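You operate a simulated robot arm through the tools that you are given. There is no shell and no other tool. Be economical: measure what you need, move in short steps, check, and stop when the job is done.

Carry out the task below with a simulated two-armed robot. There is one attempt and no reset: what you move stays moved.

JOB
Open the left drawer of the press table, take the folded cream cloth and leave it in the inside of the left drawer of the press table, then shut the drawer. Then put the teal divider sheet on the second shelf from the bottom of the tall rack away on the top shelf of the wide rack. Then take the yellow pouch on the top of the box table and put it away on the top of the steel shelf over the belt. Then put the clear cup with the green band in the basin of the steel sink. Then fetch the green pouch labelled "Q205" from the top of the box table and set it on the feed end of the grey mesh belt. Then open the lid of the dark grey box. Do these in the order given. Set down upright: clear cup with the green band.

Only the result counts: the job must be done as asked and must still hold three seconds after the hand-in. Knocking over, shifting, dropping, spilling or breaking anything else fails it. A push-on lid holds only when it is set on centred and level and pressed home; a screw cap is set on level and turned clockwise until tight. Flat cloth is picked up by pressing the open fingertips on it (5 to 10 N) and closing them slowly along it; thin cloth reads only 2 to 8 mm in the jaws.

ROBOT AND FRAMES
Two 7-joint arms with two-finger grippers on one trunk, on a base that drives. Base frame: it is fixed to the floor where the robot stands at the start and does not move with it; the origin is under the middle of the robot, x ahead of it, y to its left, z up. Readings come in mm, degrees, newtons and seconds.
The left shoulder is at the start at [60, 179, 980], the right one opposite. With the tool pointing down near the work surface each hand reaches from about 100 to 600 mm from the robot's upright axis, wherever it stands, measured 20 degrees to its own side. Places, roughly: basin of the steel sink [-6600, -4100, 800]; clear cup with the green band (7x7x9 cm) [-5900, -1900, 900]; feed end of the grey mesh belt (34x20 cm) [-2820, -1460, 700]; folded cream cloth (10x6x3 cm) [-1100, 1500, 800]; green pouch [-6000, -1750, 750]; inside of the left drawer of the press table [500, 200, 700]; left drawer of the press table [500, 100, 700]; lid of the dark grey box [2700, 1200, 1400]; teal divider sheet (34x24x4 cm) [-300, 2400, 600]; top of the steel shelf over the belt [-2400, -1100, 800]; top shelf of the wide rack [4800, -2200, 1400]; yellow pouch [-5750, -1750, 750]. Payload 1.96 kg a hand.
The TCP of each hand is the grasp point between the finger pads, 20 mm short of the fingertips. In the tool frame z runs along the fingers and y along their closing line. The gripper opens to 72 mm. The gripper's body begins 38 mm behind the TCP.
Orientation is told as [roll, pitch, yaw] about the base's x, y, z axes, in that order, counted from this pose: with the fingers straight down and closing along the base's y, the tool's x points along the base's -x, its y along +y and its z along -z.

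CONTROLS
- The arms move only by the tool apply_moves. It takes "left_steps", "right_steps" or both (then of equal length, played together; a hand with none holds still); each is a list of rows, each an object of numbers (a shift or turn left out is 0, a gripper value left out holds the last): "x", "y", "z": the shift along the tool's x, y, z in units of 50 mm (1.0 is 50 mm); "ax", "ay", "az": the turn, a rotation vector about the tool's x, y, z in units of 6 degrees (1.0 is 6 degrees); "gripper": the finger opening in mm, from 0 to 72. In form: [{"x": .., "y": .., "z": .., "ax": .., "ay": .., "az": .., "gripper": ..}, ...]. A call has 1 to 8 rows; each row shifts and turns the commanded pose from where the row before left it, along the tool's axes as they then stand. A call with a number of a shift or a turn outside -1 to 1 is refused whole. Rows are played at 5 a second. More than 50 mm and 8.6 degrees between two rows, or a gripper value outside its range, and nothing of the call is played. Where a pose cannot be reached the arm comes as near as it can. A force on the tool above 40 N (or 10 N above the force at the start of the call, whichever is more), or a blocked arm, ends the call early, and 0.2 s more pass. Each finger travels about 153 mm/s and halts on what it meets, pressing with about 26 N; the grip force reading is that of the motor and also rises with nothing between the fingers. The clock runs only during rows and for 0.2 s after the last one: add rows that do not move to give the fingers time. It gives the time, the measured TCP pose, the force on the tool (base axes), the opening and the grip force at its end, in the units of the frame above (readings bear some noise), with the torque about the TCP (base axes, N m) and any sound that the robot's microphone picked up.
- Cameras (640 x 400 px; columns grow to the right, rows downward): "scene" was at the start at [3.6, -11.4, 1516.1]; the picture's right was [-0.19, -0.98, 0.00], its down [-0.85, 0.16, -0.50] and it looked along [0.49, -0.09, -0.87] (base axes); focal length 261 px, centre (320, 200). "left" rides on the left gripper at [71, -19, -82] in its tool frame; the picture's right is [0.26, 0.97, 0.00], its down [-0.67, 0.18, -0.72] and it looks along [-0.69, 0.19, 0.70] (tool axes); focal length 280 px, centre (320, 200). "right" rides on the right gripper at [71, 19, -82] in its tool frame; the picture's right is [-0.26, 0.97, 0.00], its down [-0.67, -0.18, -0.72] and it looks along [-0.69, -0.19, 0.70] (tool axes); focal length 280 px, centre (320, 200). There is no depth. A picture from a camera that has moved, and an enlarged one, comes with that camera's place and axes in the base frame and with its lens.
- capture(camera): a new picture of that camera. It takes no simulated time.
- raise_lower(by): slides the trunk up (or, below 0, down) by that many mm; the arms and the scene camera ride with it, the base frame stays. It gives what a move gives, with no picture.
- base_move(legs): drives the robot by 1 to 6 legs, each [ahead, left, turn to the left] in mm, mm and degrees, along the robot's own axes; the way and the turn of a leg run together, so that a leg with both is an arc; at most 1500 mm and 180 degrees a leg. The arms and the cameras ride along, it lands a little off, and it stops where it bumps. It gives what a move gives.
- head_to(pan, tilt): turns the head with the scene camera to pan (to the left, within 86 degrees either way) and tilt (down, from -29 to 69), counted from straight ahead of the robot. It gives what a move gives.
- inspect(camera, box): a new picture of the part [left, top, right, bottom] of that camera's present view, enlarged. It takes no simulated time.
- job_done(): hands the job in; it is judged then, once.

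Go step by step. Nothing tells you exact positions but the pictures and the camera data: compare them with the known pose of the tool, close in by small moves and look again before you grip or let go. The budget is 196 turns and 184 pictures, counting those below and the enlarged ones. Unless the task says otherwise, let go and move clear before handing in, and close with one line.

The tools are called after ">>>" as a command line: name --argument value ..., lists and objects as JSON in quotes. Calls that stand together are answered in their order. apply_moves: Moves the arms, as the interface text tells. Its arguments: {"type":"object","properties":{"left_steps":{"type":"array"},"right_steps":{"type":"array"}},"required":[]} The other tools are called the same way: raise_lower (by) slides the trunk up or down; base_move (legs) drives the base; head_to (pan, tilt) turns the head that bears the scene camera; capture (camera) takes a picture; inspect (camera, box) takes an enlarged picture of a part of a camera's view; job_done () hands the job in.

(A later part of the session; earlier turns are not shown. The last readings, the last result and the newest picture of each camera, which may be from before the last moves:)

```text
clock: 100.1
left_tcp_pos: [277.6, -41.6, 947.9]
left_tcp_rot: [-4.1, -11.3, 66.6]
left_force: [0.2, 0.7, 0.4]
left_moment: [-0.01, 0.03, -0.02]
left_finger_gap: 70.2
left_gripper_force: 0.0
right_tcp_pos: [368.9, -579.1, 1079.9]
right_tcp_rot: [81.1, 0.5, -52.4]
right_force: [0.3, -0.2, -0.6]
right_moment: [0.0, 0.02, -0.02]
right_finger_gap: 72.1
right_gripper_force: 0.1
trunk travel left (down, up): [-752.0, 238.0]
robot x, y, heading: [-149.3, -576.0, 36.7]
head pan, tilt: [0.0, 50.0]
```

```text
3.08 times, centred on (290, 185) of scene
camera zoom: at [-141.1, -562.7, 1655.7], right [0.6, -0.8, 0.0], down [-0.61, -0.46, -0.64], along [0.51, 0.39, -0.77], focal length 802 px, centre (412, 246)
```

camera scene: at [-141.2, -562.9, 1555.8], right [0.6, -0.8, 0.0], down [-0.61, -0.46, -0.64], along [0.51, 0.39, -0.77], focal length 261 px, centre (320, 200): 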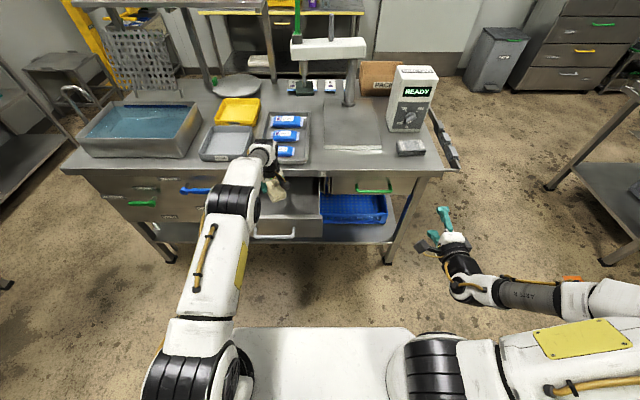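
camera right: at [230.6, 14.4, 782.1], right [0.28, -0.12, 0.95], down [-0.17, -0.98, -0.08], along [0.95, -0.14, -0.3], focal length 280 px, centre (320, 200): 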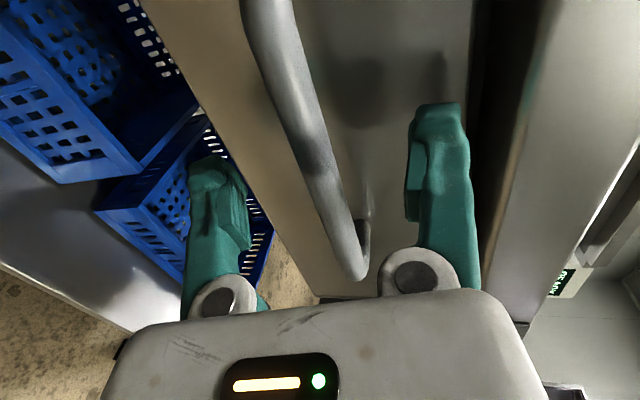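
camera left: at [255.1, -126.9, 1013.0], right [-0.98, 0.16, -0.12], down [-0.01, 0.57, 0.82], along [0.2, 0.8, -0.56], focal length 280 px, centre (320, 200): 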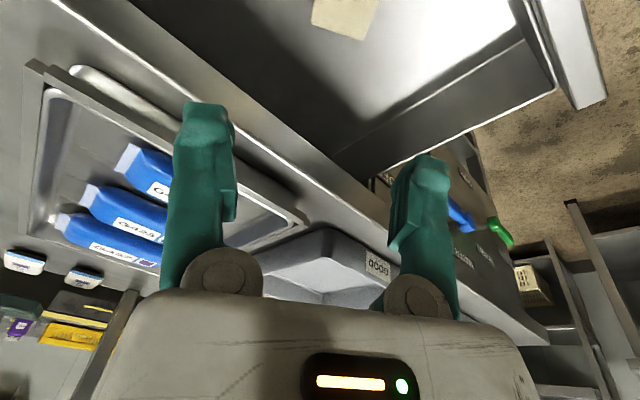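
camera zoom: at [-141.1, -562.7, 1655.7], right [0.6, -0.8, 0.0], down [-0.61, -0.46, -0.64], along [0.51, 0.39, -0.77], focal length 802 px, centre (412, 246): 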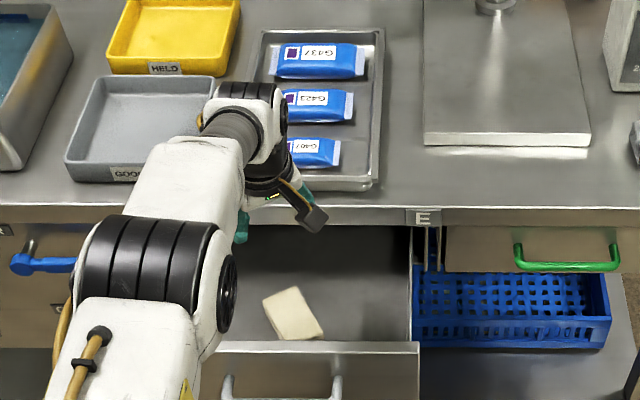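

Cloth lies flat in the drawer. I back off, fold the left arm in, and line up the right hand with the handle.

>>> base_move --legs '[[-250, 0, 0]]'

>>> apply_moves --left_steps '[{"az": 0.97}, {"az": 0.97}, {"az": 0.97}, {"az": 0.97}, {"az": 0.97}]'

>>> apply_moves --left_steps '[{"x": 0.92, "z": -0.21}, {"x": 0.92, "z": -0.21}, {"x": 0.92, "z": -0.21}, {"x": 0.92, "z": -0.21}, {"x": 0.92, "z": -0.21}, {"x": 0.92, "z": -0.21}, {"x": 0.92, "z": -0.21}]'

>>> raise_lower --by -331

>>> head_to --pan -15 --tilt 55

```text
clock: 102.0
left_tcp_pos: [73.3, -188.8, 945.9]
left_tcp_rot: [-4.0, -11.3, 67.0]
left_force: [0.5, -0.2, 0.0]
left_moment: [0.01, 0.02, 0.0]
left_finger_gap: 70.0
left_gripper_force: 0.2
right_tcp_pos: [170.9, -725.9, 1080.0]
right_tcp_rot: [81.2, 0.4, -51.9]
right_force: [-0.1, 0.1, -0.7]
right_moment: [-0.02, 0.01, 0.0]
right_finger_gap: 71.8
right_gripper_force: 0.0
trunk travel left (down, up): [-752.0, 238.0]
robot x, y, heading: [-351.9, -724.0, 37.2]
head pan, tilt: [0.0, 50.0]
```

```text
clock: 103.2
left_tcp_pos: [74.8, -189.6, 947.5]
left_tcp_rot: [2.1, -11.8, 37.2]
left_force: [-0.8, 0.1, -0.2]
left_moment: [0.01, 0.0, -0.01]
left_finger_gap: 70.1
left_gripper_force: 0.0
right_tcp_pos: [169.6, -724.7, 1080.3]
right_tcp_rot: [81.2, 0.5, -51.9]
right_force: [0.0, -0.5, 0.4]
right_moment: [0.0, -0.01, 0.01]
right_finger_gap: 72.0
right_gripper_force: 0.0
trunk travel left (down, up): [-752.0, 238.0]
robot x, y, heading: [-351.6, -725.7, 37.5]
head pan, tilt: [0.0, 50.0]
```

```text
clock: 104.8
left_tcp_pos: [-184.9, -395.3, 953.6]
left_tcp_rot: [2.1, -11.9, 37.3]
left_force: [-0.7, 0.4, 0.0]
left_moment: [0.01, -0.02, -0.01]
left_finger_gap: 69.8
left_gripper_force: 0.1
right_tcp_pos: [168.8, -726.2, 1080.8]
right_tcp_rot: [81.3, 0.4, -51.8]
right_force: [0.3, -0.2, -0.3]
right_moment: [-0.01, 0.0, 0.0]
right_finger_gap: 72.0
right_gripper_force: 0.0
trunk travel left (down, up): [-752.0, 238.0]
robot x, y, heading: [-353.9, -721.4, 37.2]
head pan, tilt: [0.0, 50.0]
```

```text
clock: 108.0
left_tcp_pos: [-183.4, -393.5, 621.4]
left_tcp_rot: [2.1, -11.8, 37.3]
left_force: [0.9, 0.3, 0.1]
left_moment: [0.0, -0.01, 0.04]
left_finger_gap: 70.1
left_gripper_force: 0.1
right_tcp_pos: [169.6, -724.4, 748.0]
right_tcp_rot: [81.1, 0.5, -51.8]
right_force: [0.6, -0.5, -0.2]
right_moment: [-0.01, 0.02, -0.02]
right_finger_gap: 71.9
right_gripper_force: 0.1
trunk travel left (down, up): [-421.0, 569.0]
robot x, y, heading: [-350.3, -721.9, 37.4]
head pan, tilt: [0.0, 50.0]
```

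```text
clock: 108.8
left_tcp_pos: [-184.2, -395.8, 621.4]
left_tcp_rot: [2.0, -11.8, 37.3]
left_force: [0.3, -0.6, 0.3]
left_moment: [-0.02, -0.03, -0.01]
left_finger_gap: 69.9
left_gripper_force: 0.0
right_tcp_pos: [169.6, -724.0, 748.4]
right_tcp_rot: [81.3, 0.4, -51.7]
right_force: [0.4, -0.1, 0.0]
right_moment: [0.01, -0.02, -0.01]
right_finger_gap: 72.0
right_gripper_force: 0.1
trunk travel left (down, up): [-421.0, 569.0]
robot x, y, heading: [-350.3, -722.5, 37.1]
head pan, tilt: [-15.0, 55.0]
```

>>> base_move --legs '[[0, 484, -0.3], [255, 0, 0]]'

>>> capture --camera "right"

>>> capture --camera "scene"

```text
clock: 113.1
left_tcp_pos: [-275.3, 154.6, 620.1]
left_tcp_rot: [2.0, -11.8, 38.0]
left_force: [0.2, 0.8, 0.1]
left_moment: [0.0, 0.01, 0.0]
left_finger_gap: 70.1
left_gripper_force: 0.1
right_tcp_pos: [79.3, -172.6, 748.3]
right_tcp_rot: [81.2, 0.6, -51.2]
right_force: [-0.3, -0.6, -0.5]
right_moment: [0.02, -0.01, -0.01]
right_finger_gap: 72.1
right_gripper_force: 0.0
trunk travel left (down, up): [-421.0, 569.0]
robot x, y, heading: [-440.7, -174.6, 37.9]
head pan, tilt: [-15.0, 55.0]
```

```text
120 pictures are left
camera right: at [-24.0, -165.9, 781.3], right [0.28, -0.12, 0.95], down [-0.15, -0.99, -0.08], along [0.95, -0.12, -0.3], focal length 280 px, centre (320, 200)
```

right: 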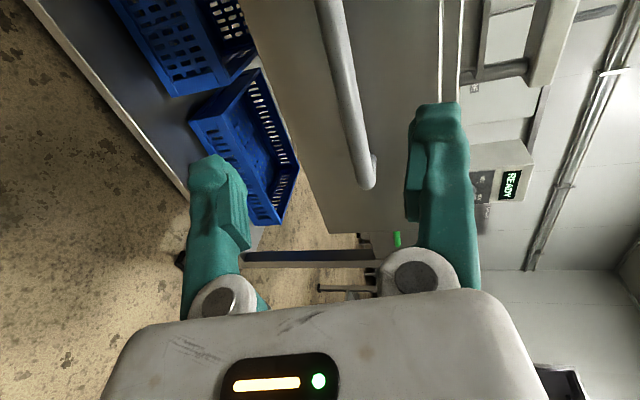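

```text
119 pictures are left
camera scene: at [-423.5, -184.6, 1318.2], right [0.39, -0.92, 0.0], down [-0.75, -0.32, -0.57], along [0.53, 0.22, -0.82], focal length 261 px, centre (320, 200)
```

scene: 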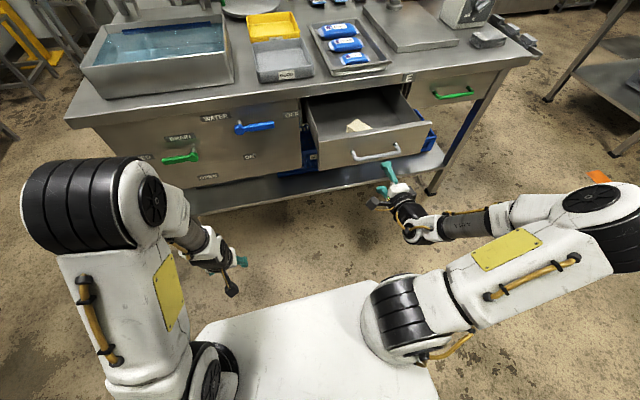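

>>> base_move --legs '[[92, -6, -0.8]]'

>>> capture --camera "right"

```text
clock: 114.2
left_tcp_pos: [-196.8, 203.2, 621.1]
left_tcp_rot: [2.0, -11.8, 37.1]
left_force: [0.2, -0.2, 0.2]
left_moment: [0.0, -0.02, -0.01]
left_finger_gap: 70.2
left_gripper_force: 0.1
right_tcp_pos: [156.2, -128.1, 748.4]
right_tcp_rot: [81.2, 0.5, -52.0]
right_force: [-0.3, -0.5, 0.0]
right_moment: [0.0, -0.04, -0.02]
right_finger_gap: 72.1
right_gripper_force: 0.0
trunk travel left (down, up): [-421.0, 569.0]
robot x, y, heading: [-364.7, -126.8, 36.8]
head pan, tilt: [-15.0, 55.0]
```

```text
118 pictures are left
camera right: at [51.9, -121.1, 781.1], right [0.28, -0.12, 0.95], down [-0.16, -0.98, -0.08], along [0.94, -0.13, -0.3], focal length 280 px, centre (320, 200)
```

right: 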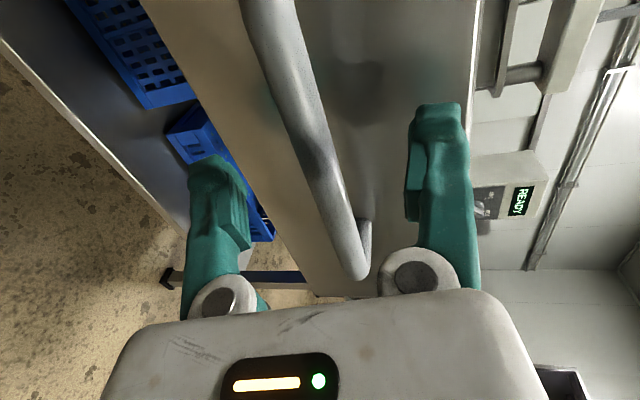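

>>> apply_moves --right_steps '[{"gripper": 40}, {"gripper": 20}, {"gripper": 0}, {}, {}]'

>>> base_move --legs '[[205, 0, 0]]'

>>> base_move --legs '[[22, 0, 0]]'

>>> capture --camera "scene"

```text
clock: 115.5
left_tcp_pos: [-198.0, 202.7, 622.6]
left_tcp_rot: [2.0, -11.9, 37.1]
left_force: [-0.1, -0.1, 0.3]
left_moment: [0.01, -0.01, 0.0]
left_finger_gap: 70.0
left_gripper_force: 0.1
right_tcp_pos: [154.4, -129.0, 750.1]
right_tcp_rot: [81.4, 0.5, -52.0]
right_force: [4.1, -2.7, 19.2]
right_moment: [0.04, -0.04, 0.17]
right_finger_gap: 6.6
right_gripper_force: 35.2
trunk travel left (down, up): [-421.0, 569.0]
robot x, y, heading: [-369.1, -121.5, 36.8]
head pan, tilt: [-15.0, 55.0]
```

```text
clock: 117.0
left_tcp_pos: [-37.4, 322.7, 622.1]
left_tcp_rot: [2.2, -11.9, 37.1]
left_force: [-0.6, -0.2, 0.3]
left_moment: [0.02, 0.0, -0.01]
left_finger_gap: 69.8
left_gripper_force: 0.0
right_tcp_pos: [314.5, -10.0, 750.3]
right_tcp_rot: [81.5, 0.5, -52.3]
right_force: [13.6, -15.8, 29.3]
right_moment: [0.03, -0.15, -0.41]
right_finger_gap: 6.3
right_gripper_force: 34.6
trunk travel left (down, up): [-421.0, 569.0]
robot x, y, heading: [-204.2, -5.1, 36.7]
head pan, tilt: [-15.0, 55.0]
```

```text
clock: 117.8
left_tcp_pos: [-19.3, 336.1, 623.2]
left_tcp_rot: [2.1, -11.9, 37.2]
left_force: [-0.3, 0.5, 0.2]
left_moment: [-0.05, -0.02, -0.02]
left_finger_gap: 69.8
left_gripper_force: 0.0
right_tcp_pos: [335.1, 3.5, 750.1]
right_tcp_rot: [81.5, 0.5, -52.3]
right_force: [7.8, -4.3, 15.0]
right_moment: [0.02, -0.07, -0.25]
right_finger_gap: 6.3
right_gripper_force: 35.0
trunk travel left (down, up): [-421.0, 569.0]
robot x, y, heading: [-188.8, 7.4, 37.2]
head pan, tilt: [-15.0, 55.0]
```

```text
117 pictures are left
camera scene: at [-171.2, -1.1, 1318.3], right [0.38, -0.93, 0.0], down [-0.76, -0.31, -0.57], along [0.53, 0.22, -0.82], focal length 261 px, centre (320, 200)
```

scene: 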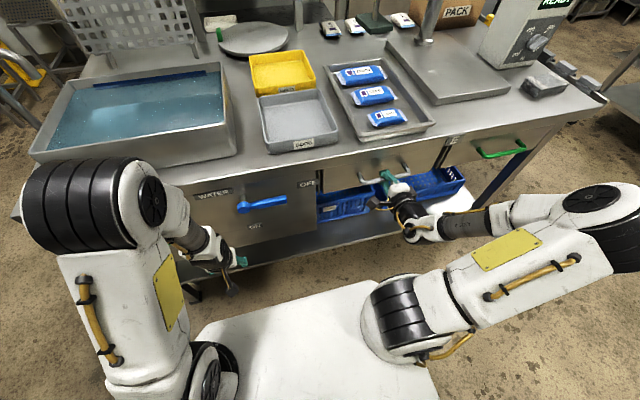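

>>> base_move --legs '[[8, 0, 0]]'

>>> apply_moves --right_steps '[{"gripper": 40}, {"gripper": 72}, {}, {}]'

>>> base_move --legs '[[-150, 0, 0]]'

>>> inspect --camera "scene" --box '[200, 60, 480, 230]'

```text
clock: 118.6
left_tcp_pos: [-12.4, 341.2, 621.9]
left_tcp_rot: [2.0, -12.0, 37.0]
left_force: [0.2, 0.1, 0.1]
left_moment: [-0.03, 0.01, 0.01]
left_finger_gap: 70.2
left_gripper_force: 0.1
right_tcp_pos: [341.4, 7.4, 749.3]
right_tcp_rot: [81.6, 0.6, -52.3]
right_force: [-6.2, -4.0, -4.6]
right_moment: [-0.11, -0.06, -0.28]
right_finger_gap: 6.0
right_gripper_force: 33.4
trunk travel left (down, up): [-421.0, 569.0]
robot x, y, heading: [-182.4, 12.0, 37.0]
head pan, tilt: [-15.0, 55.0]
```

```text
clock: 119.6
left_tcp_pos: [-11.3, 341.4, 620.6]
left_tcp_rot: [2.0, -11.8, 37.1]
left_force: [-0.2, 0.5, 0.0]
left_moment: [0.03, -0.01, 0.04]
left_finger_gap: 70.1
left_gripper_force: 0.1
right_tcp_pos: [340.6, 7.8, 749.6]
right_tcp_rot: [81.5, 0.5, -52.3]
right_force: [0.1, 0.0, 0.6]
right_moment: [-0.03, 0.0, -0.01]
right_finger_gap: 72.2
right_gripper_force: 0.1
trunk travel left (down, up): [-421.0, 569.0]
robot x, y, heading: [-181.3, 12.4, 36.8]
head pan, tilt: [-15.0, 55.0]
```

```text
clock: 121.0
left_tcp_pos: [-132.8, 252.2, 621.5]
left_tcp_rot: [2.1, -12.0, 37.3]
left_force: [-0.6, 0.9, 0.3]
left_moment: [-0.05, 0.01, -0.05]
left_finger_gap: 69.9
left_gripper_force: 0.1
right_tcp_pos: [222.2, -79.8, 749.8]
right_tcp_rot: [81.5, 0.5, -52.1]
right_force: [-1.0, -0.6, -0.4]
right_moment: [-0.01, -0.03, 0.03]
right_finger_gap: 72.0
right_gripper_force: 0.0
trunk travel left (down, up): [-421.0, 569.0]
robot x, y, heading: [-301.5, -73.7, 37.2]
head pan, tilt: [-15.0, 55.0]
```

```text
2.29 times, centred on (340, 145) of scene
camera zoom: at [-284.6, -86.7, 1318.3], right [0.38, -0.93, 0.0], down [-0.76, -0.31, -0.57], along [0.53, 0.22, -0.82], focal length 596 px, centre (274, 326)
```

zoom: 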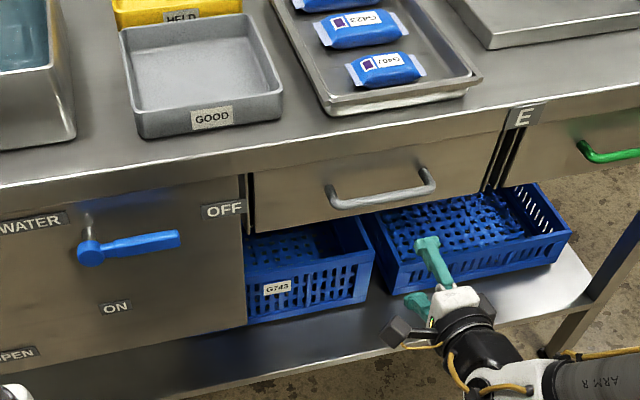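

Drawer is shut with the cloth inside. Next: the teal divider on the tall rack; I drive there.

>>> base_move --legs '[[0, 930, 0], [0, 0, 89.6], [0, -1100, 0]]'

>>> head_to --pan -20 --tilt 35

>>> capture --camera "scene"

>>> capture --camera "right"

```text
clock: 134.8
left_tcp_pos: [-307.0, 1472.5, 621.9]
left_tcp_rot: [1.9, -11.8, 126.4]
left_force: [-1.0, -0.2, 0.4]
left_moment: [0.03, -0.01, 0.0]
left_finger_gap: 70.2
left_gripper_force: 0.0
right_tcp_pos: [31.1, 1821.4, 749.7]
right_tcp_rot: [81.5, 0.4, 37.0]
right_force: [0.4, -0.9, -0.1]
right_moment: [-0.02, 0.0, -0.01]
right_finger_gap: 71.6
right_gripper_force: 0.1
trunk travel left (down, up): [-421.0, 569.0]
robot x, y, heading: [18.3, 1299.0, 126.5]
head pan, tilt: [-15.0, 55.0]
```

```text
clock: 135.6
left_tcp_pos: [-306.9, 1471.6, 620.7]
left_tcp_rot: [2.0, -11.8, 126.4]
left_force: [0.2, -0.7, -0.9]
left_moment: [0.04, 0.0, 0.0]
left_finger_gap: 70.2
left_gripper_force: 0.1
right_tcp_pos: [30.9, 1821.1, 749.2]
right_tcp_rot: [81.5, 0.6, 37.0]
right_force: [-0.3, -0.1, 0.5]
right_moment: [0.01, -0.02, -0.04]
right_finger_gap: 71.8
right_gripper_force: 0.2
trunk travel left (down, up): [-421.0, 569.0]
robot x, y, heading: [21.5, 1299.6, 126.3]
head pan, tilt: [-20.0, 35.0]
```

```text
115 pictures are left
camera scene: at [29.0, 1335.3, 1346.4], right [0.96, 0.28, 0.0], down [0.16, -0.55, -0.82], along [-0.23, 0.79, -0.57], focal length 261 px, centre (320, 200)
```

scene: 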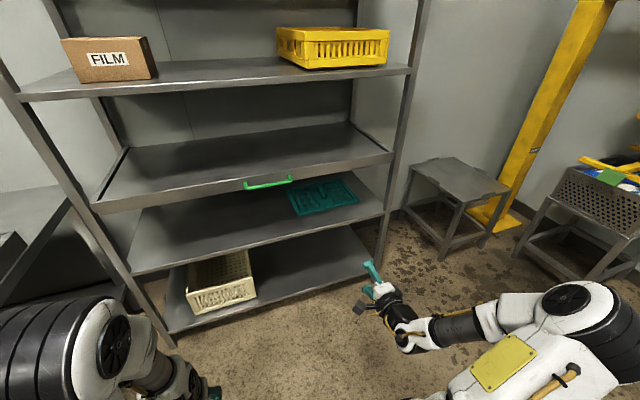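

```text
114 pictures are left
camera right: at [21.3, 1715.7, 782.0], right [0.13, 0.28, 0.95], down [0.98, -0.18, -0.08], along [0.15, 0.94, -0.29], focal length 280 px, centre (320, 200)
```

right: 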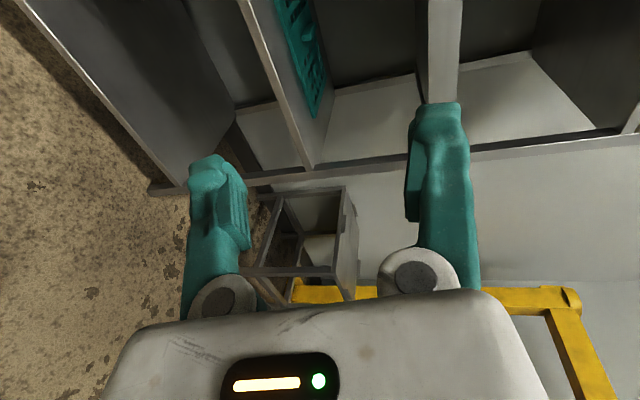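

>>> inspect --camera "scene" --box '[230, 140, 400, 250]'

>>> inspect --camera "right" --box '[220, 0, 420, 140]'

```text
3.64 times, centred on (315, 195) of scene
camera zoom: at [29.0, 1335.3, 1346.4], right [0.96, 0.28, 0.0], down [0.16, -0.55, -0.82], along [-0.23, 0.79, -0.57], focal length 948 px, centre (338, 218)
```

zoom: 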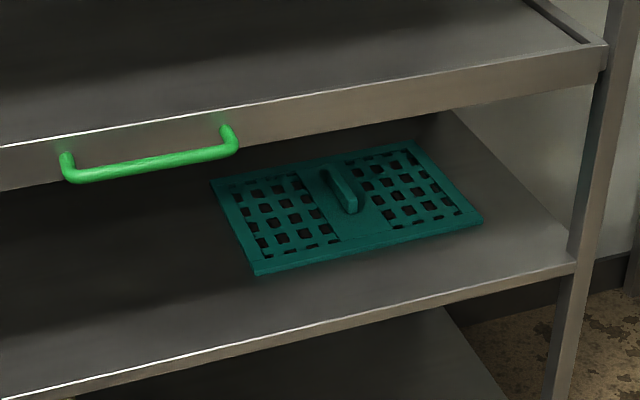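

```text
2.86 times, centred on (320, 70) of right
camera zoom: at [21.3, 1715.7, 782.0], right [0.13, 0.28, 0.95], down [0.98, -0.18, -0.08], along [0.15, 0.94, -0.29], focal length 801 px, centre (320, 571)
```

zoom: 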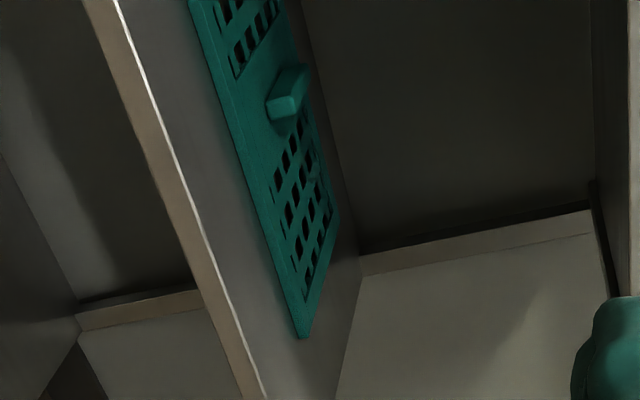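

The divider is a thin plate with a centre ridge handle running front-to-back (~[-258, 2379, 610]). I'll roll the right hand so the jaws close sideways with the camera on top.

>>> apply_moves --right_steps '[{"az": 1}, {"az": 1}, {"az": 1}, {"az": 1}, {"az": 1}, {"az": 1}, {"az": 1}, {"az": 1}]'

>>> apply_moves --right_steps '[{"az": 1}, {"az": 1}, {"az": 1}, {"az": 1}, {"az": 1}, {"az": 1}, {"az": 1}]'

>>> capture --camera "scene"

```text
clock: 137.4
left_tcp_pos: [-307.0, 1471.0, 620.9]
left_tcp_rot: [2.0, -11.7, 126.4]
left_force: [0.8, 0.3, 0.0]
left_moment: [0.01, -0.01, -0.03]
left_finger_gap: 70.0
left_gripper_force: 0.0
right_tcp_pos: [31.0, 1820.2, 749.8]
right_tcp_rot: [77.2, 48.0, 27.5]
right_force: [0.2, 1.2, 0.8]
right_moment: [-0.05, 0.02, 0.03]
right_finger_gap: 72.1
right_gripper_force: 0.0
trunk travel left (down, up): [-421.0, 569.0]
robot x, y, heading: [21.0, 1298.2, 126.4]
head pan, tilt: [-20.0, 35.0]
```

```text
clock: 139.0
left_tcp_pos: [-306.9, 1471.6, 621.1]
left_tcp_rot: [2.1, -11.9, 126.4]
left_force: [0.4, -1.0, -0.3]
left_moment: [-0.02, -0.04, 0.0]
left_finger_gap: 70.1
left_gripper_force: 0.3
right_tcp_pos: [31.5, 1821.0, 749.0]
right_tcp_rot: [-4.0, 81.5, -57.1]
right_force: [-0.2, 0.5, -0.4]
right_moment: [0.0, -0.01, -0.04]
right_finger_gap: 72.2
right_gripper_force: 0.1
trunk travel left (down, up): [-421.0, 569.0]
robot x, y, heading: [19.0, 1299.2, 126.2]
head pan, tilt: [-20.0, 35.0]
```

```text
111 pictures are left
camera scene: at [29.0, 1335.3, 1346.5], right [0.96, 0.28, 0.0], down [0.16, -0.55, -0.82], along [-0.23, 0.79, -0.57], focal length 261 px, centre (320, 200)
```

scene: 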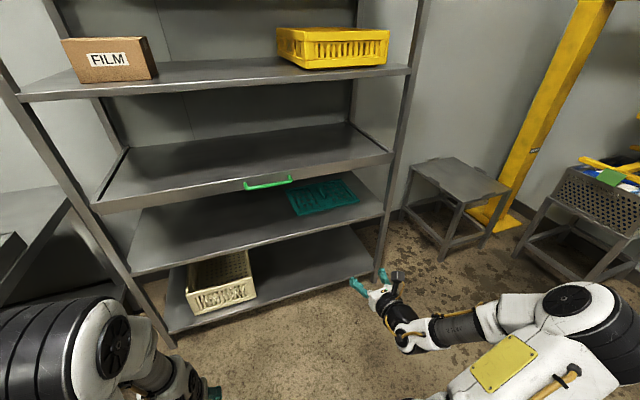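

>>> apply_moves --right_steps '[{"ay": -0.9}, {"ay": -0.9}, {"ay": -0.9}, {"ay": -0.9}]'

>>> raise_lower --by -90

>>> base_move --legs '[[0, -105, 0.5], [360, 0, 0]]'

>>> capture --camera "right"

>>> capture --camera "scene"

```text
clock: 140.0
left_tcp_pos: [-306.9, 1472.4, 621.3]
left_tcp_rot: [2.1, -11.9, 126.4]
left_force: [-0.4, 0.2, 0.7]
left_moment: [0.01, -0.02, 0.0]
left_finger_gap: 70.1
left_gripper_force: 0.1
right_tcp_pos: [31.3, 1821.4, 749.7]
right_tcp_rot: [-0.9, 59.8, -53.9]
right_force: [0.1, 0.2, -0.2]
right_moment: [-0.02, -0.01, -0.01]
right_finger_gap: 72.0
right_gripper_force: 0.0
trunk travel left (down, up): [-421.0, 569.0]
robot x, y, heading: [23.1, 1298.4, 126.6]
head pan, tilt: [-20.0, 35.0]
```

```text
clock: 141.2
left_tcp_pos: [-308.1, 1472.1, 532.6]
left_tcp_rot: [2.0, -11.7, 126.4]
left_force: [0.4, -0.2, -0.5]
left_moment: [0.02, -0.03, 0.03]
left_finger_gap: 70.1
left_gripper_force: 0.1
right_tcp_pos: [31.0, 1821.2, 660.1]
right_tcp_rot: [-1.0, 59.9, -53.9]
right_force: [0.0, 0.0, 0.1]
right_moment: [0.0, 0.01, -0.02]
right_finger_gap: 71.8
right_gripper_force: 0.0
trunk travel left (down, up): [-331.0, 659.0]
robot x, y, heading: [25.3, 1300.3, 126.4]
head pan, tilt: [-20.0, 35.0]
```

```text
clock: 144.3
left_tcp_pos: [-443.9, 1830.1, 531.5]
left_tcp_rot: [2.0, -11.8, 126.4]
left_force: [0.3, 0.2, -0.1]
left_moment: [0.02, 0.02, 0.02]
left_finger_gap: 69.8
left_gripper_force: 0.0
right_tcp_pos: [-107.2, 2178.2, 659.0]
right_tcp_rot: [-1.0, 59.7, -53.9]
right_force: [-0.9, 0.3, -1.1]
right_moment: [0.01, 0.02, -0.01]
right_finger_gap: 72.2
right_gripper_force: 0.1
trunk travel left (down, up): [-331.0, 659.0]
robot x, y, heading: [-118.6, 1654.2, 126.2]
head pan, tilt: [-20.0, 35.0]
```

```text
110 pictures are left
camera right: at [-68.8, 2163.1, 762.7], right [0.85, 0.47, -0.23], down [0.43, -0.88, -0.22], along [-0.31, 0.09, -0.95], focal length 280 px, centre (320, 200)
```

right: 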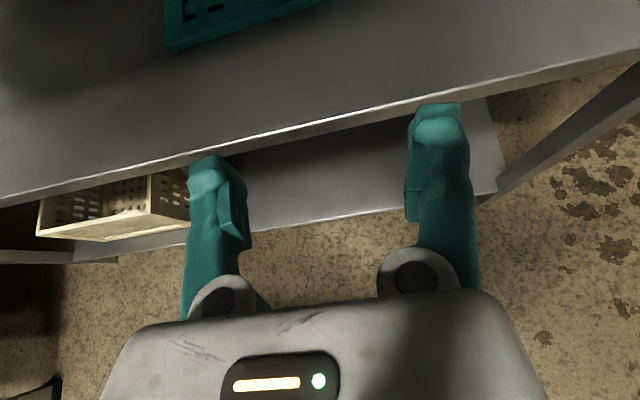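

```text
109 pictures are left
camera scene: at [-107.9, 1693.5, 1256.5], right [0.96, 0.28, 0.0], down [0.16, -0.55, -0.82], along [-0.23, 0.79, -0.57], focal length 261 px, centre (320, 200)
```

scene: 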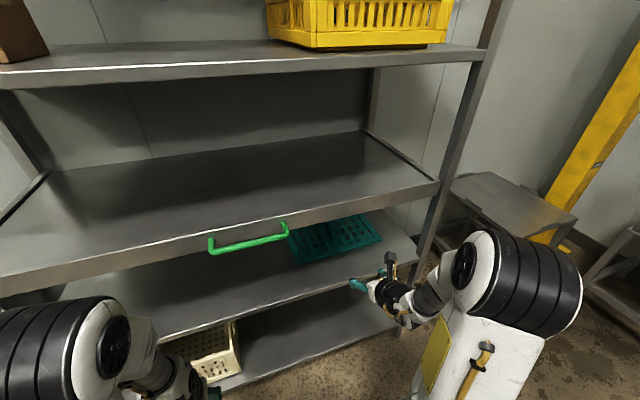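

>>> apply_moves --left_steps '[{"x": 0.92, "z": -0.21}, {"x": 0.92, "z": -0.21}, {"x": 0.92, "z": -0.21}]'

>>> raise_lower --by -30

>>> base_move --legs '[[110, 0, 0.4]]'

>>> capture --camera "right"

>>> head_to --pan -35 --tilt 45

>>> capture --camera "scene"

```text
clock: 145.2
left_tcp_pos: [-408.8, 1815.6, 487.4]
left_tcp_rot: [2.1, -11.7, 126.4]
left_force: [0.6, -0.1, -0.2]
left_moment: [-0.01, 0.03, -0.03]
left_finger_gap: 70.0
left_gripper_force: 0.0
left hand out of reach, approached as far as the arm can: row 1, 2, 3
right_tcp_pos: [-106.2, 2178.6, 660.0]
right_tcp_rot: [-1.0, 59.9, -53.9]
right_force: [-1.1, 0.1, -0.1]
right_moment: [-0.03, 0.0, -0.02]
right_finger_gap: 72.2
right_gripper_force: 0.1
trunk travel left (down, up): [-331.0, 659.0]
robot x, y, heading: [-115.3, 1655.9, 126.4]
head pan, tilt: [-20.0, 35.0]
```

```text
clock: 145.9
left_tcp_pos: [-409.0, 1814.6, 457.8]
left_tcp_rot: [2.1, -11.6, 126.4]
left_force: [0.5, -0.1, -0.5]
left_moment: [0.02, 0.0, 0.0]
left_finger_gap: 70.2
left_gripper_force: 0.1
right_tcp_pos: [-106.3, 2179.7, 631.1]
right_tcp_rot: [-1.0, 59.9, -53.9]
right_force: [-0.9, 0.2, -0.5]
right_moment: [-0.03, -0.01, 0.01]
right_finger_gap: 72.0
right_gripper_force: 0.0
trunk travel left (down, up): [-301.0, 689.0]
robot x, y, heading: [-115.7, 1656.7, 126.3]
head pan, tilt: [-20.0, 35.0]
```

```text
clock: 147.1
left_tcp_pos: [-474.6, 1900.7, 457.1]
left_tcp_rot: [2.1, -11.7, 126.6]
left_force: [0.2, -0.7, 0.2]
left_moment: [-0.01, -0.01, -0.01]
left_finger_gap: 69.9
left_gripper_force: 0.1
right_tcp_pos: [-174.3, 2268.2, 630.7]
right_tcp_rot: [-1.0, 59.8, -53.6]
right_force: [0.5, 0.5, -0.7]
right_moment: [0.01, -0.01, -0.01]
right_finger_gap: 71.9
right_gripper_force: 0.1
trunk travel left (down, up): [-301.0, 689.0]
robot x, y, heading: [-182.3, 1742.9, 126.7]
head pan, tilt: [-20.0, 35.0]
```

```text
108 pictures are left
camera right: at [-137.0, 2251.7, 732.6], right [0.85, 0.48, -0.23], down [0.43, -0.87, -0.22], along [-0.31, 0.09, -0.95], focal length 280 px, centre (320, 200)
```

right: 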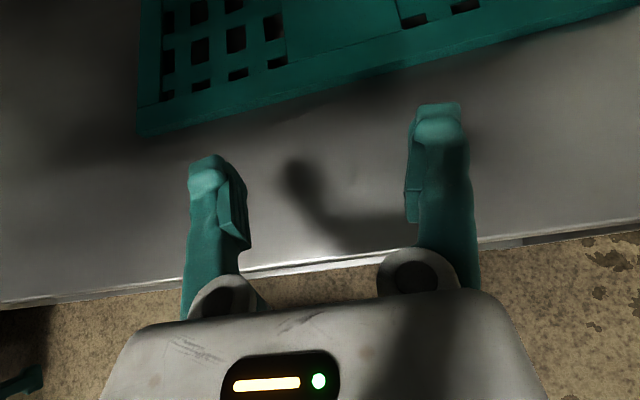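

```text
clock: 147.9
left_tcp_pos: [-474.3, 1901.6, 458.1]
left_tcp_rot: [2.0, -11.8, 126.7]
left_force: [0.5, -0.5, 0.1]
left_moment: [0.0, 0.0, 0.02]
left_finger_gap: 70.0
left_gripper_force: 0.1
right_tcp_pos: [-174.5, 2266.6, 629.4]
right_tcp_rot: [-1.0, 59.9, -53.7]
right_force: [0.1, 0.1, 0.0]
right_moment: [0.02, -0.01, -0.02]
right_finger_gap: 72.1
right_gripper_force: 0.0
trunk travel left (down, up): [-301.0, 689.0]
robot x, y, heading: [-182.7, 1743.6, 126.6]
head pan, tilt: [-35.0, 45.0]
```

```text
107 pictures are left
camera scene: at [-150.3, 1778.4, 1211.7], right [1.0, 0.03, 0.0], down [0.02, -0.71, -0.71], along [-0.02, 0.71, -0.71], focal length 261 px, centre (320, 200)
```

scene: 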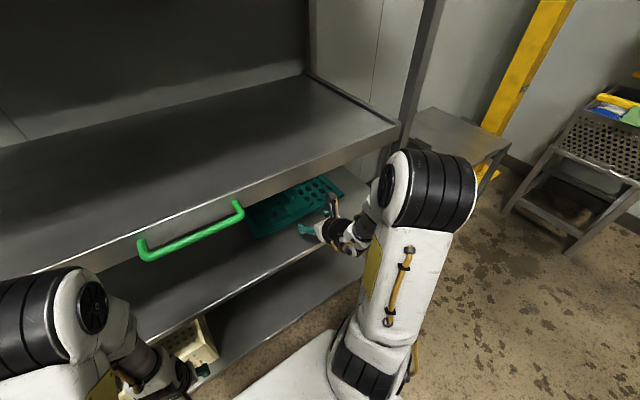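

>>> apply_moves --right_steps '[{"x": 0.375, "y": 0.095, "z": 0.65}, {"x": 0.375, "y": 0.095, "z": 0.65}, {"x": 0.375, "y": 0.095, "z": 0.65}, {"x": 0.375, "y": 0.095, "z": 0.65}]'

>>> capture --camera "right"

>>> capture --camera "scene"

```text
clock: 148.9
left_tcp_pos: [-474.9, 1901.8, 456.8]
left_tcp_rot: [2.1, -11.7, 126.7]
left_force: [-0.6, 0.5, 0.0]
left_moment: [-0.01, 0.01, -0.04]
left_finger_gap: 70.0
left_gripper_force: 0.1
right_tcp_pos: [-250.7, 2400.7, 631.3]
right_tcp_rot: [-1.0, 59.7, -53.7]
right_force: [-0.6, -0.6, 0.5]
right_moment: [-0.02, -0.01, 0.02]
right_finger_gap: 72.1
right_gripper_force: 0.1
trunk travel left (down, up): [-301.0, 689.0]
robot x, y, heading: [-183.1, 1742.0, 126.7]
head pan, tilt: [-35.0, 45.0]
```

```text
106 pictures are left
camera right: at [-213.5, 2384.6, 734.8], right [0.85, 0.48, -0.23], down [0.43, -0.87, -0.22], along [-0.31, 0.09, -0.95], focal length 280 px, centre (320, 200)
```

right: 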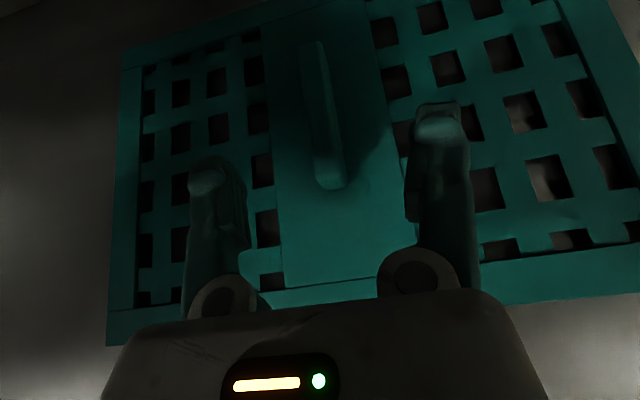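

```text
105 pictures are left
camera scene: at [-150.3, 1778.7, 1211.6], right [1.0, 0.03, 0.0], down [0.02, -0.71, -0.71], along [-0.02, 0.71, -0.71], focal length 261 px, centre (320, 200)
```

scene: 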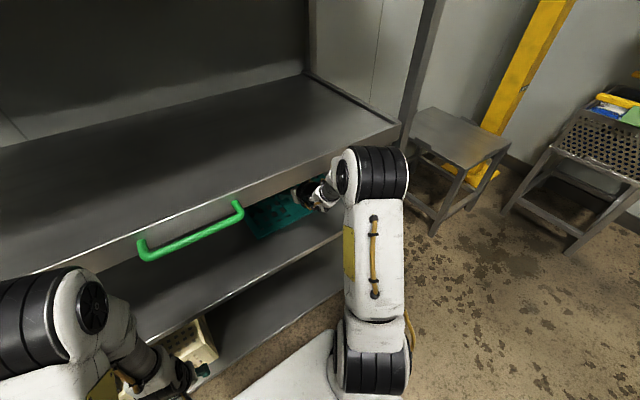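

>>> apply_moves --right_steps '[{"x": 0.25, "z": 0.43}, {"x": 0.2, "z": 0.35}, {"x": -0.2, "z": 0.12}, {"x": -0.2, "z": 0.12}]'

>>> capture --camera "right"

```text
clock: 149.9
left_tcp_pos: [-466.7, 1899.9, 464.4]
left_tcp_rot: [2.1, -12.9, 125.9]
left_force: [-1.3, -1.1, 0.5]
left_moment: [0.06, -0.07, -0.03]
left_finger_gap: 70.3
left_gripper_force: 0.0
right_tcp_pos: [-257.6, 2428.8, 619.6]
right_tcp_rot: [-1.1, 61.0, -54.7]
right_force: [0.8, -0.4, -1.0]
right_moment: [0.0, -0.01, 0.01]
right_finger_gap: 72.4
right_gripper_force: 0.1
trunk travel left (down, up): [-301.0, 689.0]
robot x, y, heading: [-181.6, 1744.0, 125.9]
head pan, tilt: [-35.0, 45.0]
```

```text
104 pictures are left
camera right: at [-219.0, 2410.5, 721.0], right [0.85, 0.47, -0.24], down [0.41, -0.88, -0.24], along [-0.32, 0.11, -0.94], focal length 280 px, centre (320, 200)
```

right: 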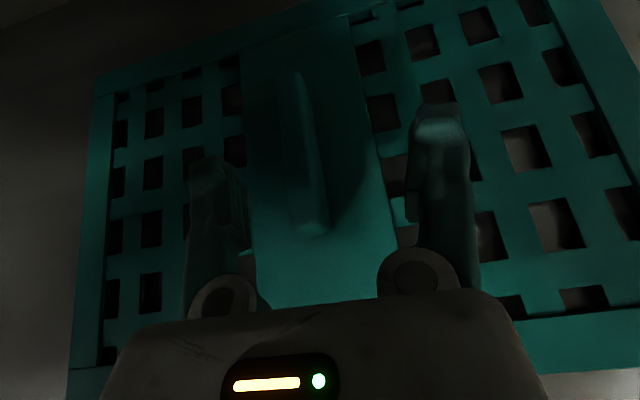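

The robot pitched slightly – the elbow is pressing on the third shelf's edge. I back the hand off a little and lower the trunk instead.

>>> apply_moves --right_steps '[{"x": -0.15, "z": -0.26}, {"x": -0.15, "z": -0.26}]'

>>> head_to --pan -45 --tilt 50

>>> capture --camera "scene"

```text
clock: 150.5
left_tcp_pos: [-476.3, 1901.7, 458.4]
left_tcp_rot: [2.3, -11.9, 126.8]
left_force: [-0.3, 0.0, -0.1]
left_moment: [-0.05, -0.01, 0.01]
left_finger_gap: 70.0
left_gripper_force: 0.1
right_tcp_pos: [-262.3, 2412.7, 606.7]
right_tcp_rot: [-1.7, 60.0, -54.0]
right_force: [-0.6, 0.2, 0.7]
right_moment: [-0.02, 0.0, -0.01]
right_finger_gap: 72.0
right_gripper_force: 0.1
trunk travel left (down, up): [-301.0, 689.0]
robot x, y, heading: [-185.3, 1746.6, 126.7]
head pan, tilt: [-35.0, 45.0]
```

```text
clock: 151.2
left_tcp_pos: [-475.3, 1901.2, 457.4]
left_tcp_rot: [2.2, -11.8, 126.7]
left_force: [0.5, -0.9, -0.6]
left_moment: [-0.01, 0.0, 0.01]
left_finger_gap: 69.9
left_gripper_force: 0.1
right_tcp_pos: [-262.5, 2412.3, 608.2]
right_tcp_rot: [-1.1, 59.9, -53.5]
right_force: [-0.6, 0.2, 0.4]
right_moment: [-0.05, 0.04, -0.03]
right_finger_gap: 72.2
right_gripper_force: 0.1
trunk travel left (down, up): [-301.0, 689.0]
robot x, y, heading: [-181.6, 1743.5, 126.9]
head pan, tilt: [-45.0, 50.0]
```

```text
103 pictures are left
camera scene: at [-136.2, 1774.1, 1204.9], right [0.99, -0.14, 0.0], down [-0.11, -0.76, -0.64], along [0.09, 0.64, -0.77], focal length 261 px, centre (320, 200)
```

scene: 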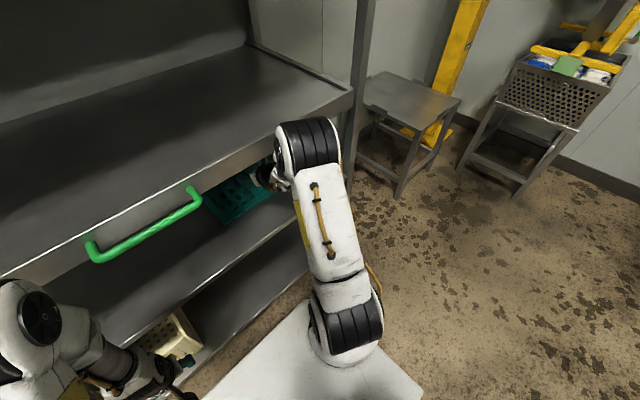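

>>> raise_lower --by -14

>>> capture --camera "right"

```text
clock: 151.8
left_tcp_pos: [-476.0, 1901.2, 444.3]
left_tcp_rot: [2.0, -11.7, 126.7]
left_force: [0.5, 0.0, -0.3]
left_moment: [-0.02, -0.05, 0.01]
left_finger_gap: 70.1
left_gripper_force: 0.0
right_tcp_pos: [-260.8, 2411.1, 594.1]
right_tcp_rot: [-1.0, 60.0, -53.4]
right_force: [-0.1, 0.0, -0.1]
right_moment: [0.02, 0.01, -0.04]
right_finger_gap: 71.9
right_gripper_force: 0.1
trunk travel left (down, up): [-287.0, 703.0]
robot x, y, heading: [-180.3, 1743.7, 126.8]
head pan, tilt: [-45.0, 50.0]
```

```text
102 pictures are left
camera right: at [-222.3, 2395.4, 697.2], right [0.85, 0.48, -0.23], down [0.43, -0.87, -0.22], along [-0.31, 0.09, -0.95], focal length 280 px, centre (320, 200)
```

right: 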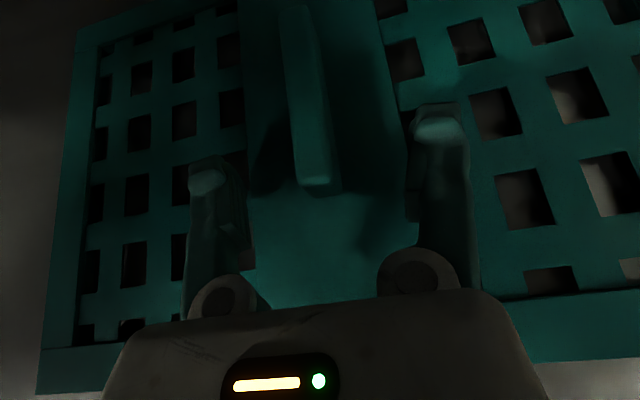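

>>> apply_moves --right_steps '[{"gripper": 50}, {"gripper": 30}, {"gripper": 10}, {"gripper": 0}, {}]'

>>> base_move --legs '[[-70, 0, 0]]'

>>> capture --camera "right"

```text
clock: 153.0
left_tcp_pos: [-475.1, 1901.5, 443.4]
left_tcp_rot: [2.0, -11.7, 126.7]
left_force: [-0.1, 0.6, -0.8]
left_moment: [0.01, -0.03, -0.02]
left_finger_gap: 69.9
left_gripper_force: 0.2
right_tcp_pos: [-260.5, 2411.0, 594.5]
right_tcp_rot: [-1.1, 60.0, -53.6]
right_force: [-1.2, 0.1, -0.3]
right_moment: [0.05, 0.0, 0.06]
right_finger_gap: 15.3
right_gripper_force: 25.8
trunk travel left (down, up): [-287.0, 703.0]
robot x, y, heading: [-184.0, 1742.0, 126.7]
head pan, tilt: [-45.0, 50.0]
```

```text
clock: 154.0
left_tcp_pos: [-433.6, 1844.3, 443.8]
left_tcp_rot: [2.1, -11.7, 126.8]
left_force: [1.0, 0.0, -0.2]
left_moment: [0.02, 0.01, 0.0]
left_finger_gap: 70.2
left_gripper_force: 0.1
right_tcp_pos: [-218.9, 2356.4, 593.1]
right_tcp_rot: [-1.0, 59.9, -53.5]
right_force: [1.0, -0.3, 0.4]
right_moment: [0.2, 0.14, 0.05]
right_finger_gap: 15.1
right_gripper_force: 26.2
trunk travel left (down, up): [-287.0, 703.0]
robot x, y, heading: [-140.0, 1688.6, 126.8]
head pan, tilt: [-45.0, 50.0]
```

```text
101 pictures are left
camera right: at [-181.2, 2339.3, 696.8], right [0.85, 0.48, -0.24], down [0.43, -0.87, -0.22], along [-0.31, 0.09, -0.95], focal length 280 px, centre (320, 200)
```

right: 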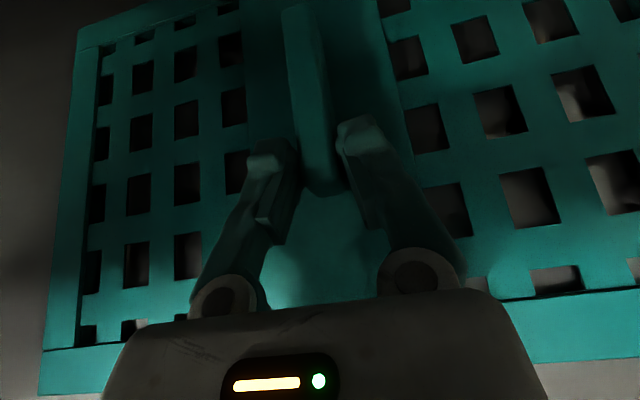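

>>> apply_moves --right_steps '[{"gripper": 30}, {"gripper": 50}, {"x": 0.02}, {"x": 0.19, "z": 0.33}, {"x": 0.19, "z": 0.33}, {}]'

>>> capture --camera "right"

```text
clock: 155.4
left_tcp_pos: [-434.4, 1843.7, 442.2]
left_tcp_rot: [2.0, -11.7, 126.8]
left_force: [0.4, 0.4, 0.8]
left_moment: [-0.01, 0.02, -0.02]
left_finger_gap: 70.0
left_gripper_force: 0.0
right_tcp_pos: [-242.7, 2385.0, 592.9]
right_tcp_rot: [-1.0, 59.9, -53.6]
right_force: [-0.1, -1.0, 0.9]
right_moment: [-0.02, 0.04, -0.02]
right_finger_gap: 49.7
right_gripper_force: 0.0
trunk travel left (down, up): [-287.0, 703.0]
robot x, y, heading: [-139.4, 1690.2, 126.6]
head pan, tilt: [-45.0, 50.0]
```

```text
100 pictures are left
camera right: at [-205.7, 2369.1, 695.6], right [0.85, 0.48, -0.23], down [0.43, -0.87, -0.22], along [-0.31, 0.09, -0.95], focal length 280 px, centre (320, 200)
```

right: 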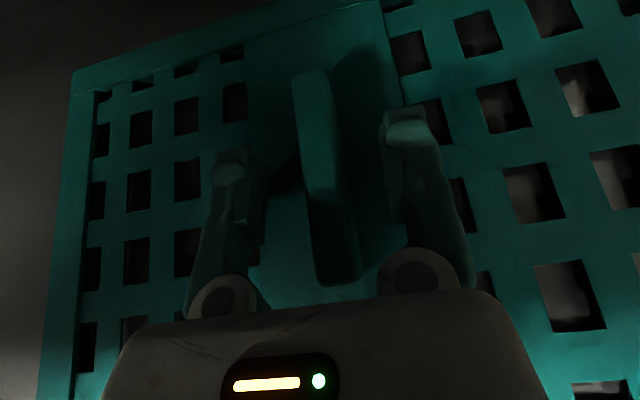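

>>> apply_moves --right_steps '[{"x": -0.06, "z": 0.03}, {"gripper": 30}, {"gripper": 12}, {"gripper": 0}, {}, {}]'

>>> raise_lower --by 25

>>> capture --camera "right"

>>> capture --camera "scene"

```text
clock: 156.8
left_tcp_pos: [-432.7, 1844.5, 443.5]
left_tcp_rot: [2.1, -11.7, 126.8]
left_force: [0.5, -0.2, -0.7]
left_moment: [0.02, -0.01, 0.02]
left_finger_gap: 70.2
left_gripper_force: 0.1
right_tcp_pos: [-242.9, 2386.1, 591.4]
right_tcp_rot: [-0.9, 59.9, -53.5]
right_force: [1.2, 1.6, 1.6]
right_moment: [0.06, -0.02, 0.01]
right_finger_gap: 15.1
right_gripper_force: 26.5
trunk travel left (down, up): [-287.0, 703.0]
robot x, y, heading: [-143.9, 1686.2, 126.9]
head pan, tilt: [-45.0, 50.0]
```

```text
clock: 157.5
left_tcp_pos: [-434.1, 1845.0, 468.3]
left_tcp_rot: [2.0, -11.6, 126.8]
left_force: [0.4, 0.4, -0.6]
left_moment: [0.0, 0.0, 0.01]
left_finger_gap: 70.1
left_gripper_force: 0.0
right_tcp_pos: [-242.7, 2384.7, 614.4]
right_tcp_rot: [-0.9, 59.7, -53.5]
right_force: [0.3, -0.4, -4.1]
right_moment: [-0.01, -0.02, 0.02]
right_finger_gap: 15.3
right_gripper_force: 26.0
trunk travel left (down, up): [-312.0, 678.0]
robot x, y, heading: [-139.0, 1688.9, 126.8]
head pan, tilt: [-45.0, 50.0]
```

```text
99 pictures are left
camera right: at [-205.7, 2370.0, 717.2], right [0.85, 0.48, -0.24], down [0.43, -0.87, -0.22], along [-0.31, 0.08, -0.95], focal length 280 px, centre (320, 200)
```

right: 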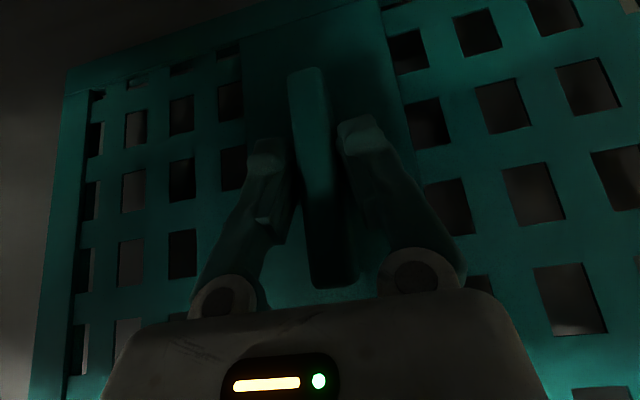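

```text
98 pictures are left
camera scene: at [-95.3, 1718.3, 1215.7], right [0.99, -0.14, 0.0], down [-0.11, -0.76, -0.64], along [0.09, 0.64, -0.77], focal length 261 px, centre (320, 200)
```

scene: 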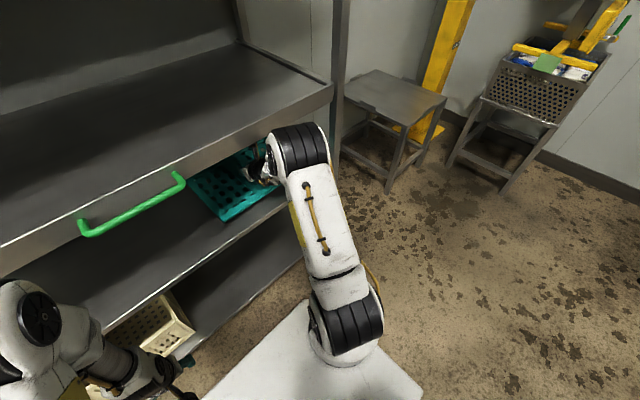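

The divider is lifted and held. I back out, raise it, and head across the room.

>>> base_move --legs '[[-420, 0, 0]]'

>>> raise_lower --by 450

>>> capture --camera "scene"

>>> base_move --legs '[[0, 1270, 0], [0, 0, -90], [0, 0, -90]]'

>>> head_to --pan 10 --tilt 25

>>> capture --camera "scene"

```text
clock: 160.1
left_tcp_pos: [-185.0, 1511.0, 468.2]
left_tcp_rot: [2.1, -11.7, 126.7]
left_force: [0.6, 0.2, -0.3]
left_moment: [-0.05, 0.01, 0.04]
left_finger_gap: 70.2
left_gripper_force: 0.0
right_tcp_pos: [6.9, 2051.5, 614.9]
right_tcp_rot: [-1.0, 59.8, -53.5]
right_force: [0.2, 0.4, -3.8]
right_moment: [-0.03, 0.01, -0.02]
right_finger_gap: 15.3
right_gripper_force: 26.0
trunk travel left (down, up): [-312.0, 678.0]
robot x, y, heading: [106.6, 1352.9, 127.0]
head pan, tilt: [-45.0, 50.0]
```

```text
refused: 450 is not a number from -400 to 400
```

```text
97 pictures are left
camera scene: at [153.8, 1384.0, 1215.7], right [0.99, -0.15, 0.0], down [-0.11, -0.76, -0.64], along [0.09, 0.64, -0.77], focal length 261 px, centre (320, 200)
```

scene: 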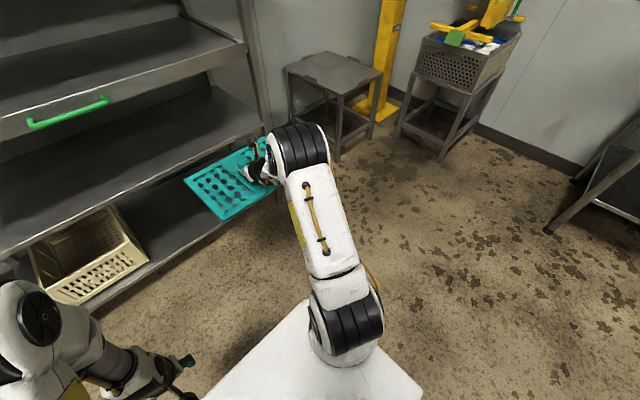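

```text
clock: 164.6
left_tcp_pos: [-921.5, 973.9, 468.4]
left_tcp_rot: [2.1, -11.7, 125.8]
left_force: [0.5, -0.5, -0.8]
left_moment: [-0.01, 0.0, 0.0]
left_finger_gap: 69.8
left_gripper_force: 0.0
right_tcp_pos: [-708.0, 1519.4, 618.7]
right_tcp_rot: [0.6, 60.1, -54.5]
right_force: [2.7, 2.5, -4.7]
right_moment: [-0.03, -0.06, 0.38]
right_finger_gap: 17.7
right_gripper_force: 26.7
trunk travel left (down, up): [-312.0, 678.0]
robot x, y, heading: [-630.0, 815.6, 125.8]
head pan, tilt: [-45.0, 50.0]
stopped in leg 1: the force on the tool passed its limit at 87 N (the readings are from after the stop); the commanded pose is now the measured one
```

```text
clock: 165.8
left_tcp_pos: [-922.1, 973.0, 468.7]
left_tcp_rot: [2.1, -11.7, 125.8]
left_force: [-0.5, 0.0, -0.4]
left_moment: [0.03, 0.01, 0.01]
left_finger_gap: 70.0
left_gripper_force: 0.2
right_tcp_pos: [-710.0, 1520.4, 620.3]
right_tcp_rot: [0.8, 60.3, -54.3]
right_force: [7.2, 6.3, -4.0]
right_moment: [0.05, -0.17, 0.64]
right_finger_gap: 17.6
right_gripper_force: 26.4
trunk travel left (down, up): [-312.0, 678.0]
robot x, y, heading: [-632.4, 810.5, 125.8]
head pan, tilt: [10.0, 25.0]
```

```text
96 pictures are left
camera scene: at [-663.5, 830.1, 1253.2], right [0.7, 0.72, 0.0], down [0.3, -0.3, -0.91], along [-0.65, 0.63, -0.42], focal length 261 px, centre (320, 200)
```

scene: 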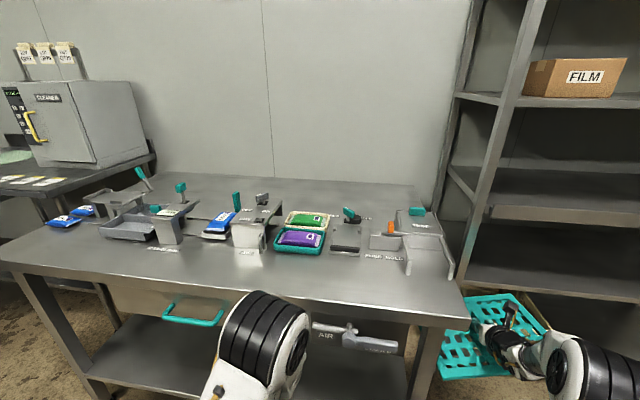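

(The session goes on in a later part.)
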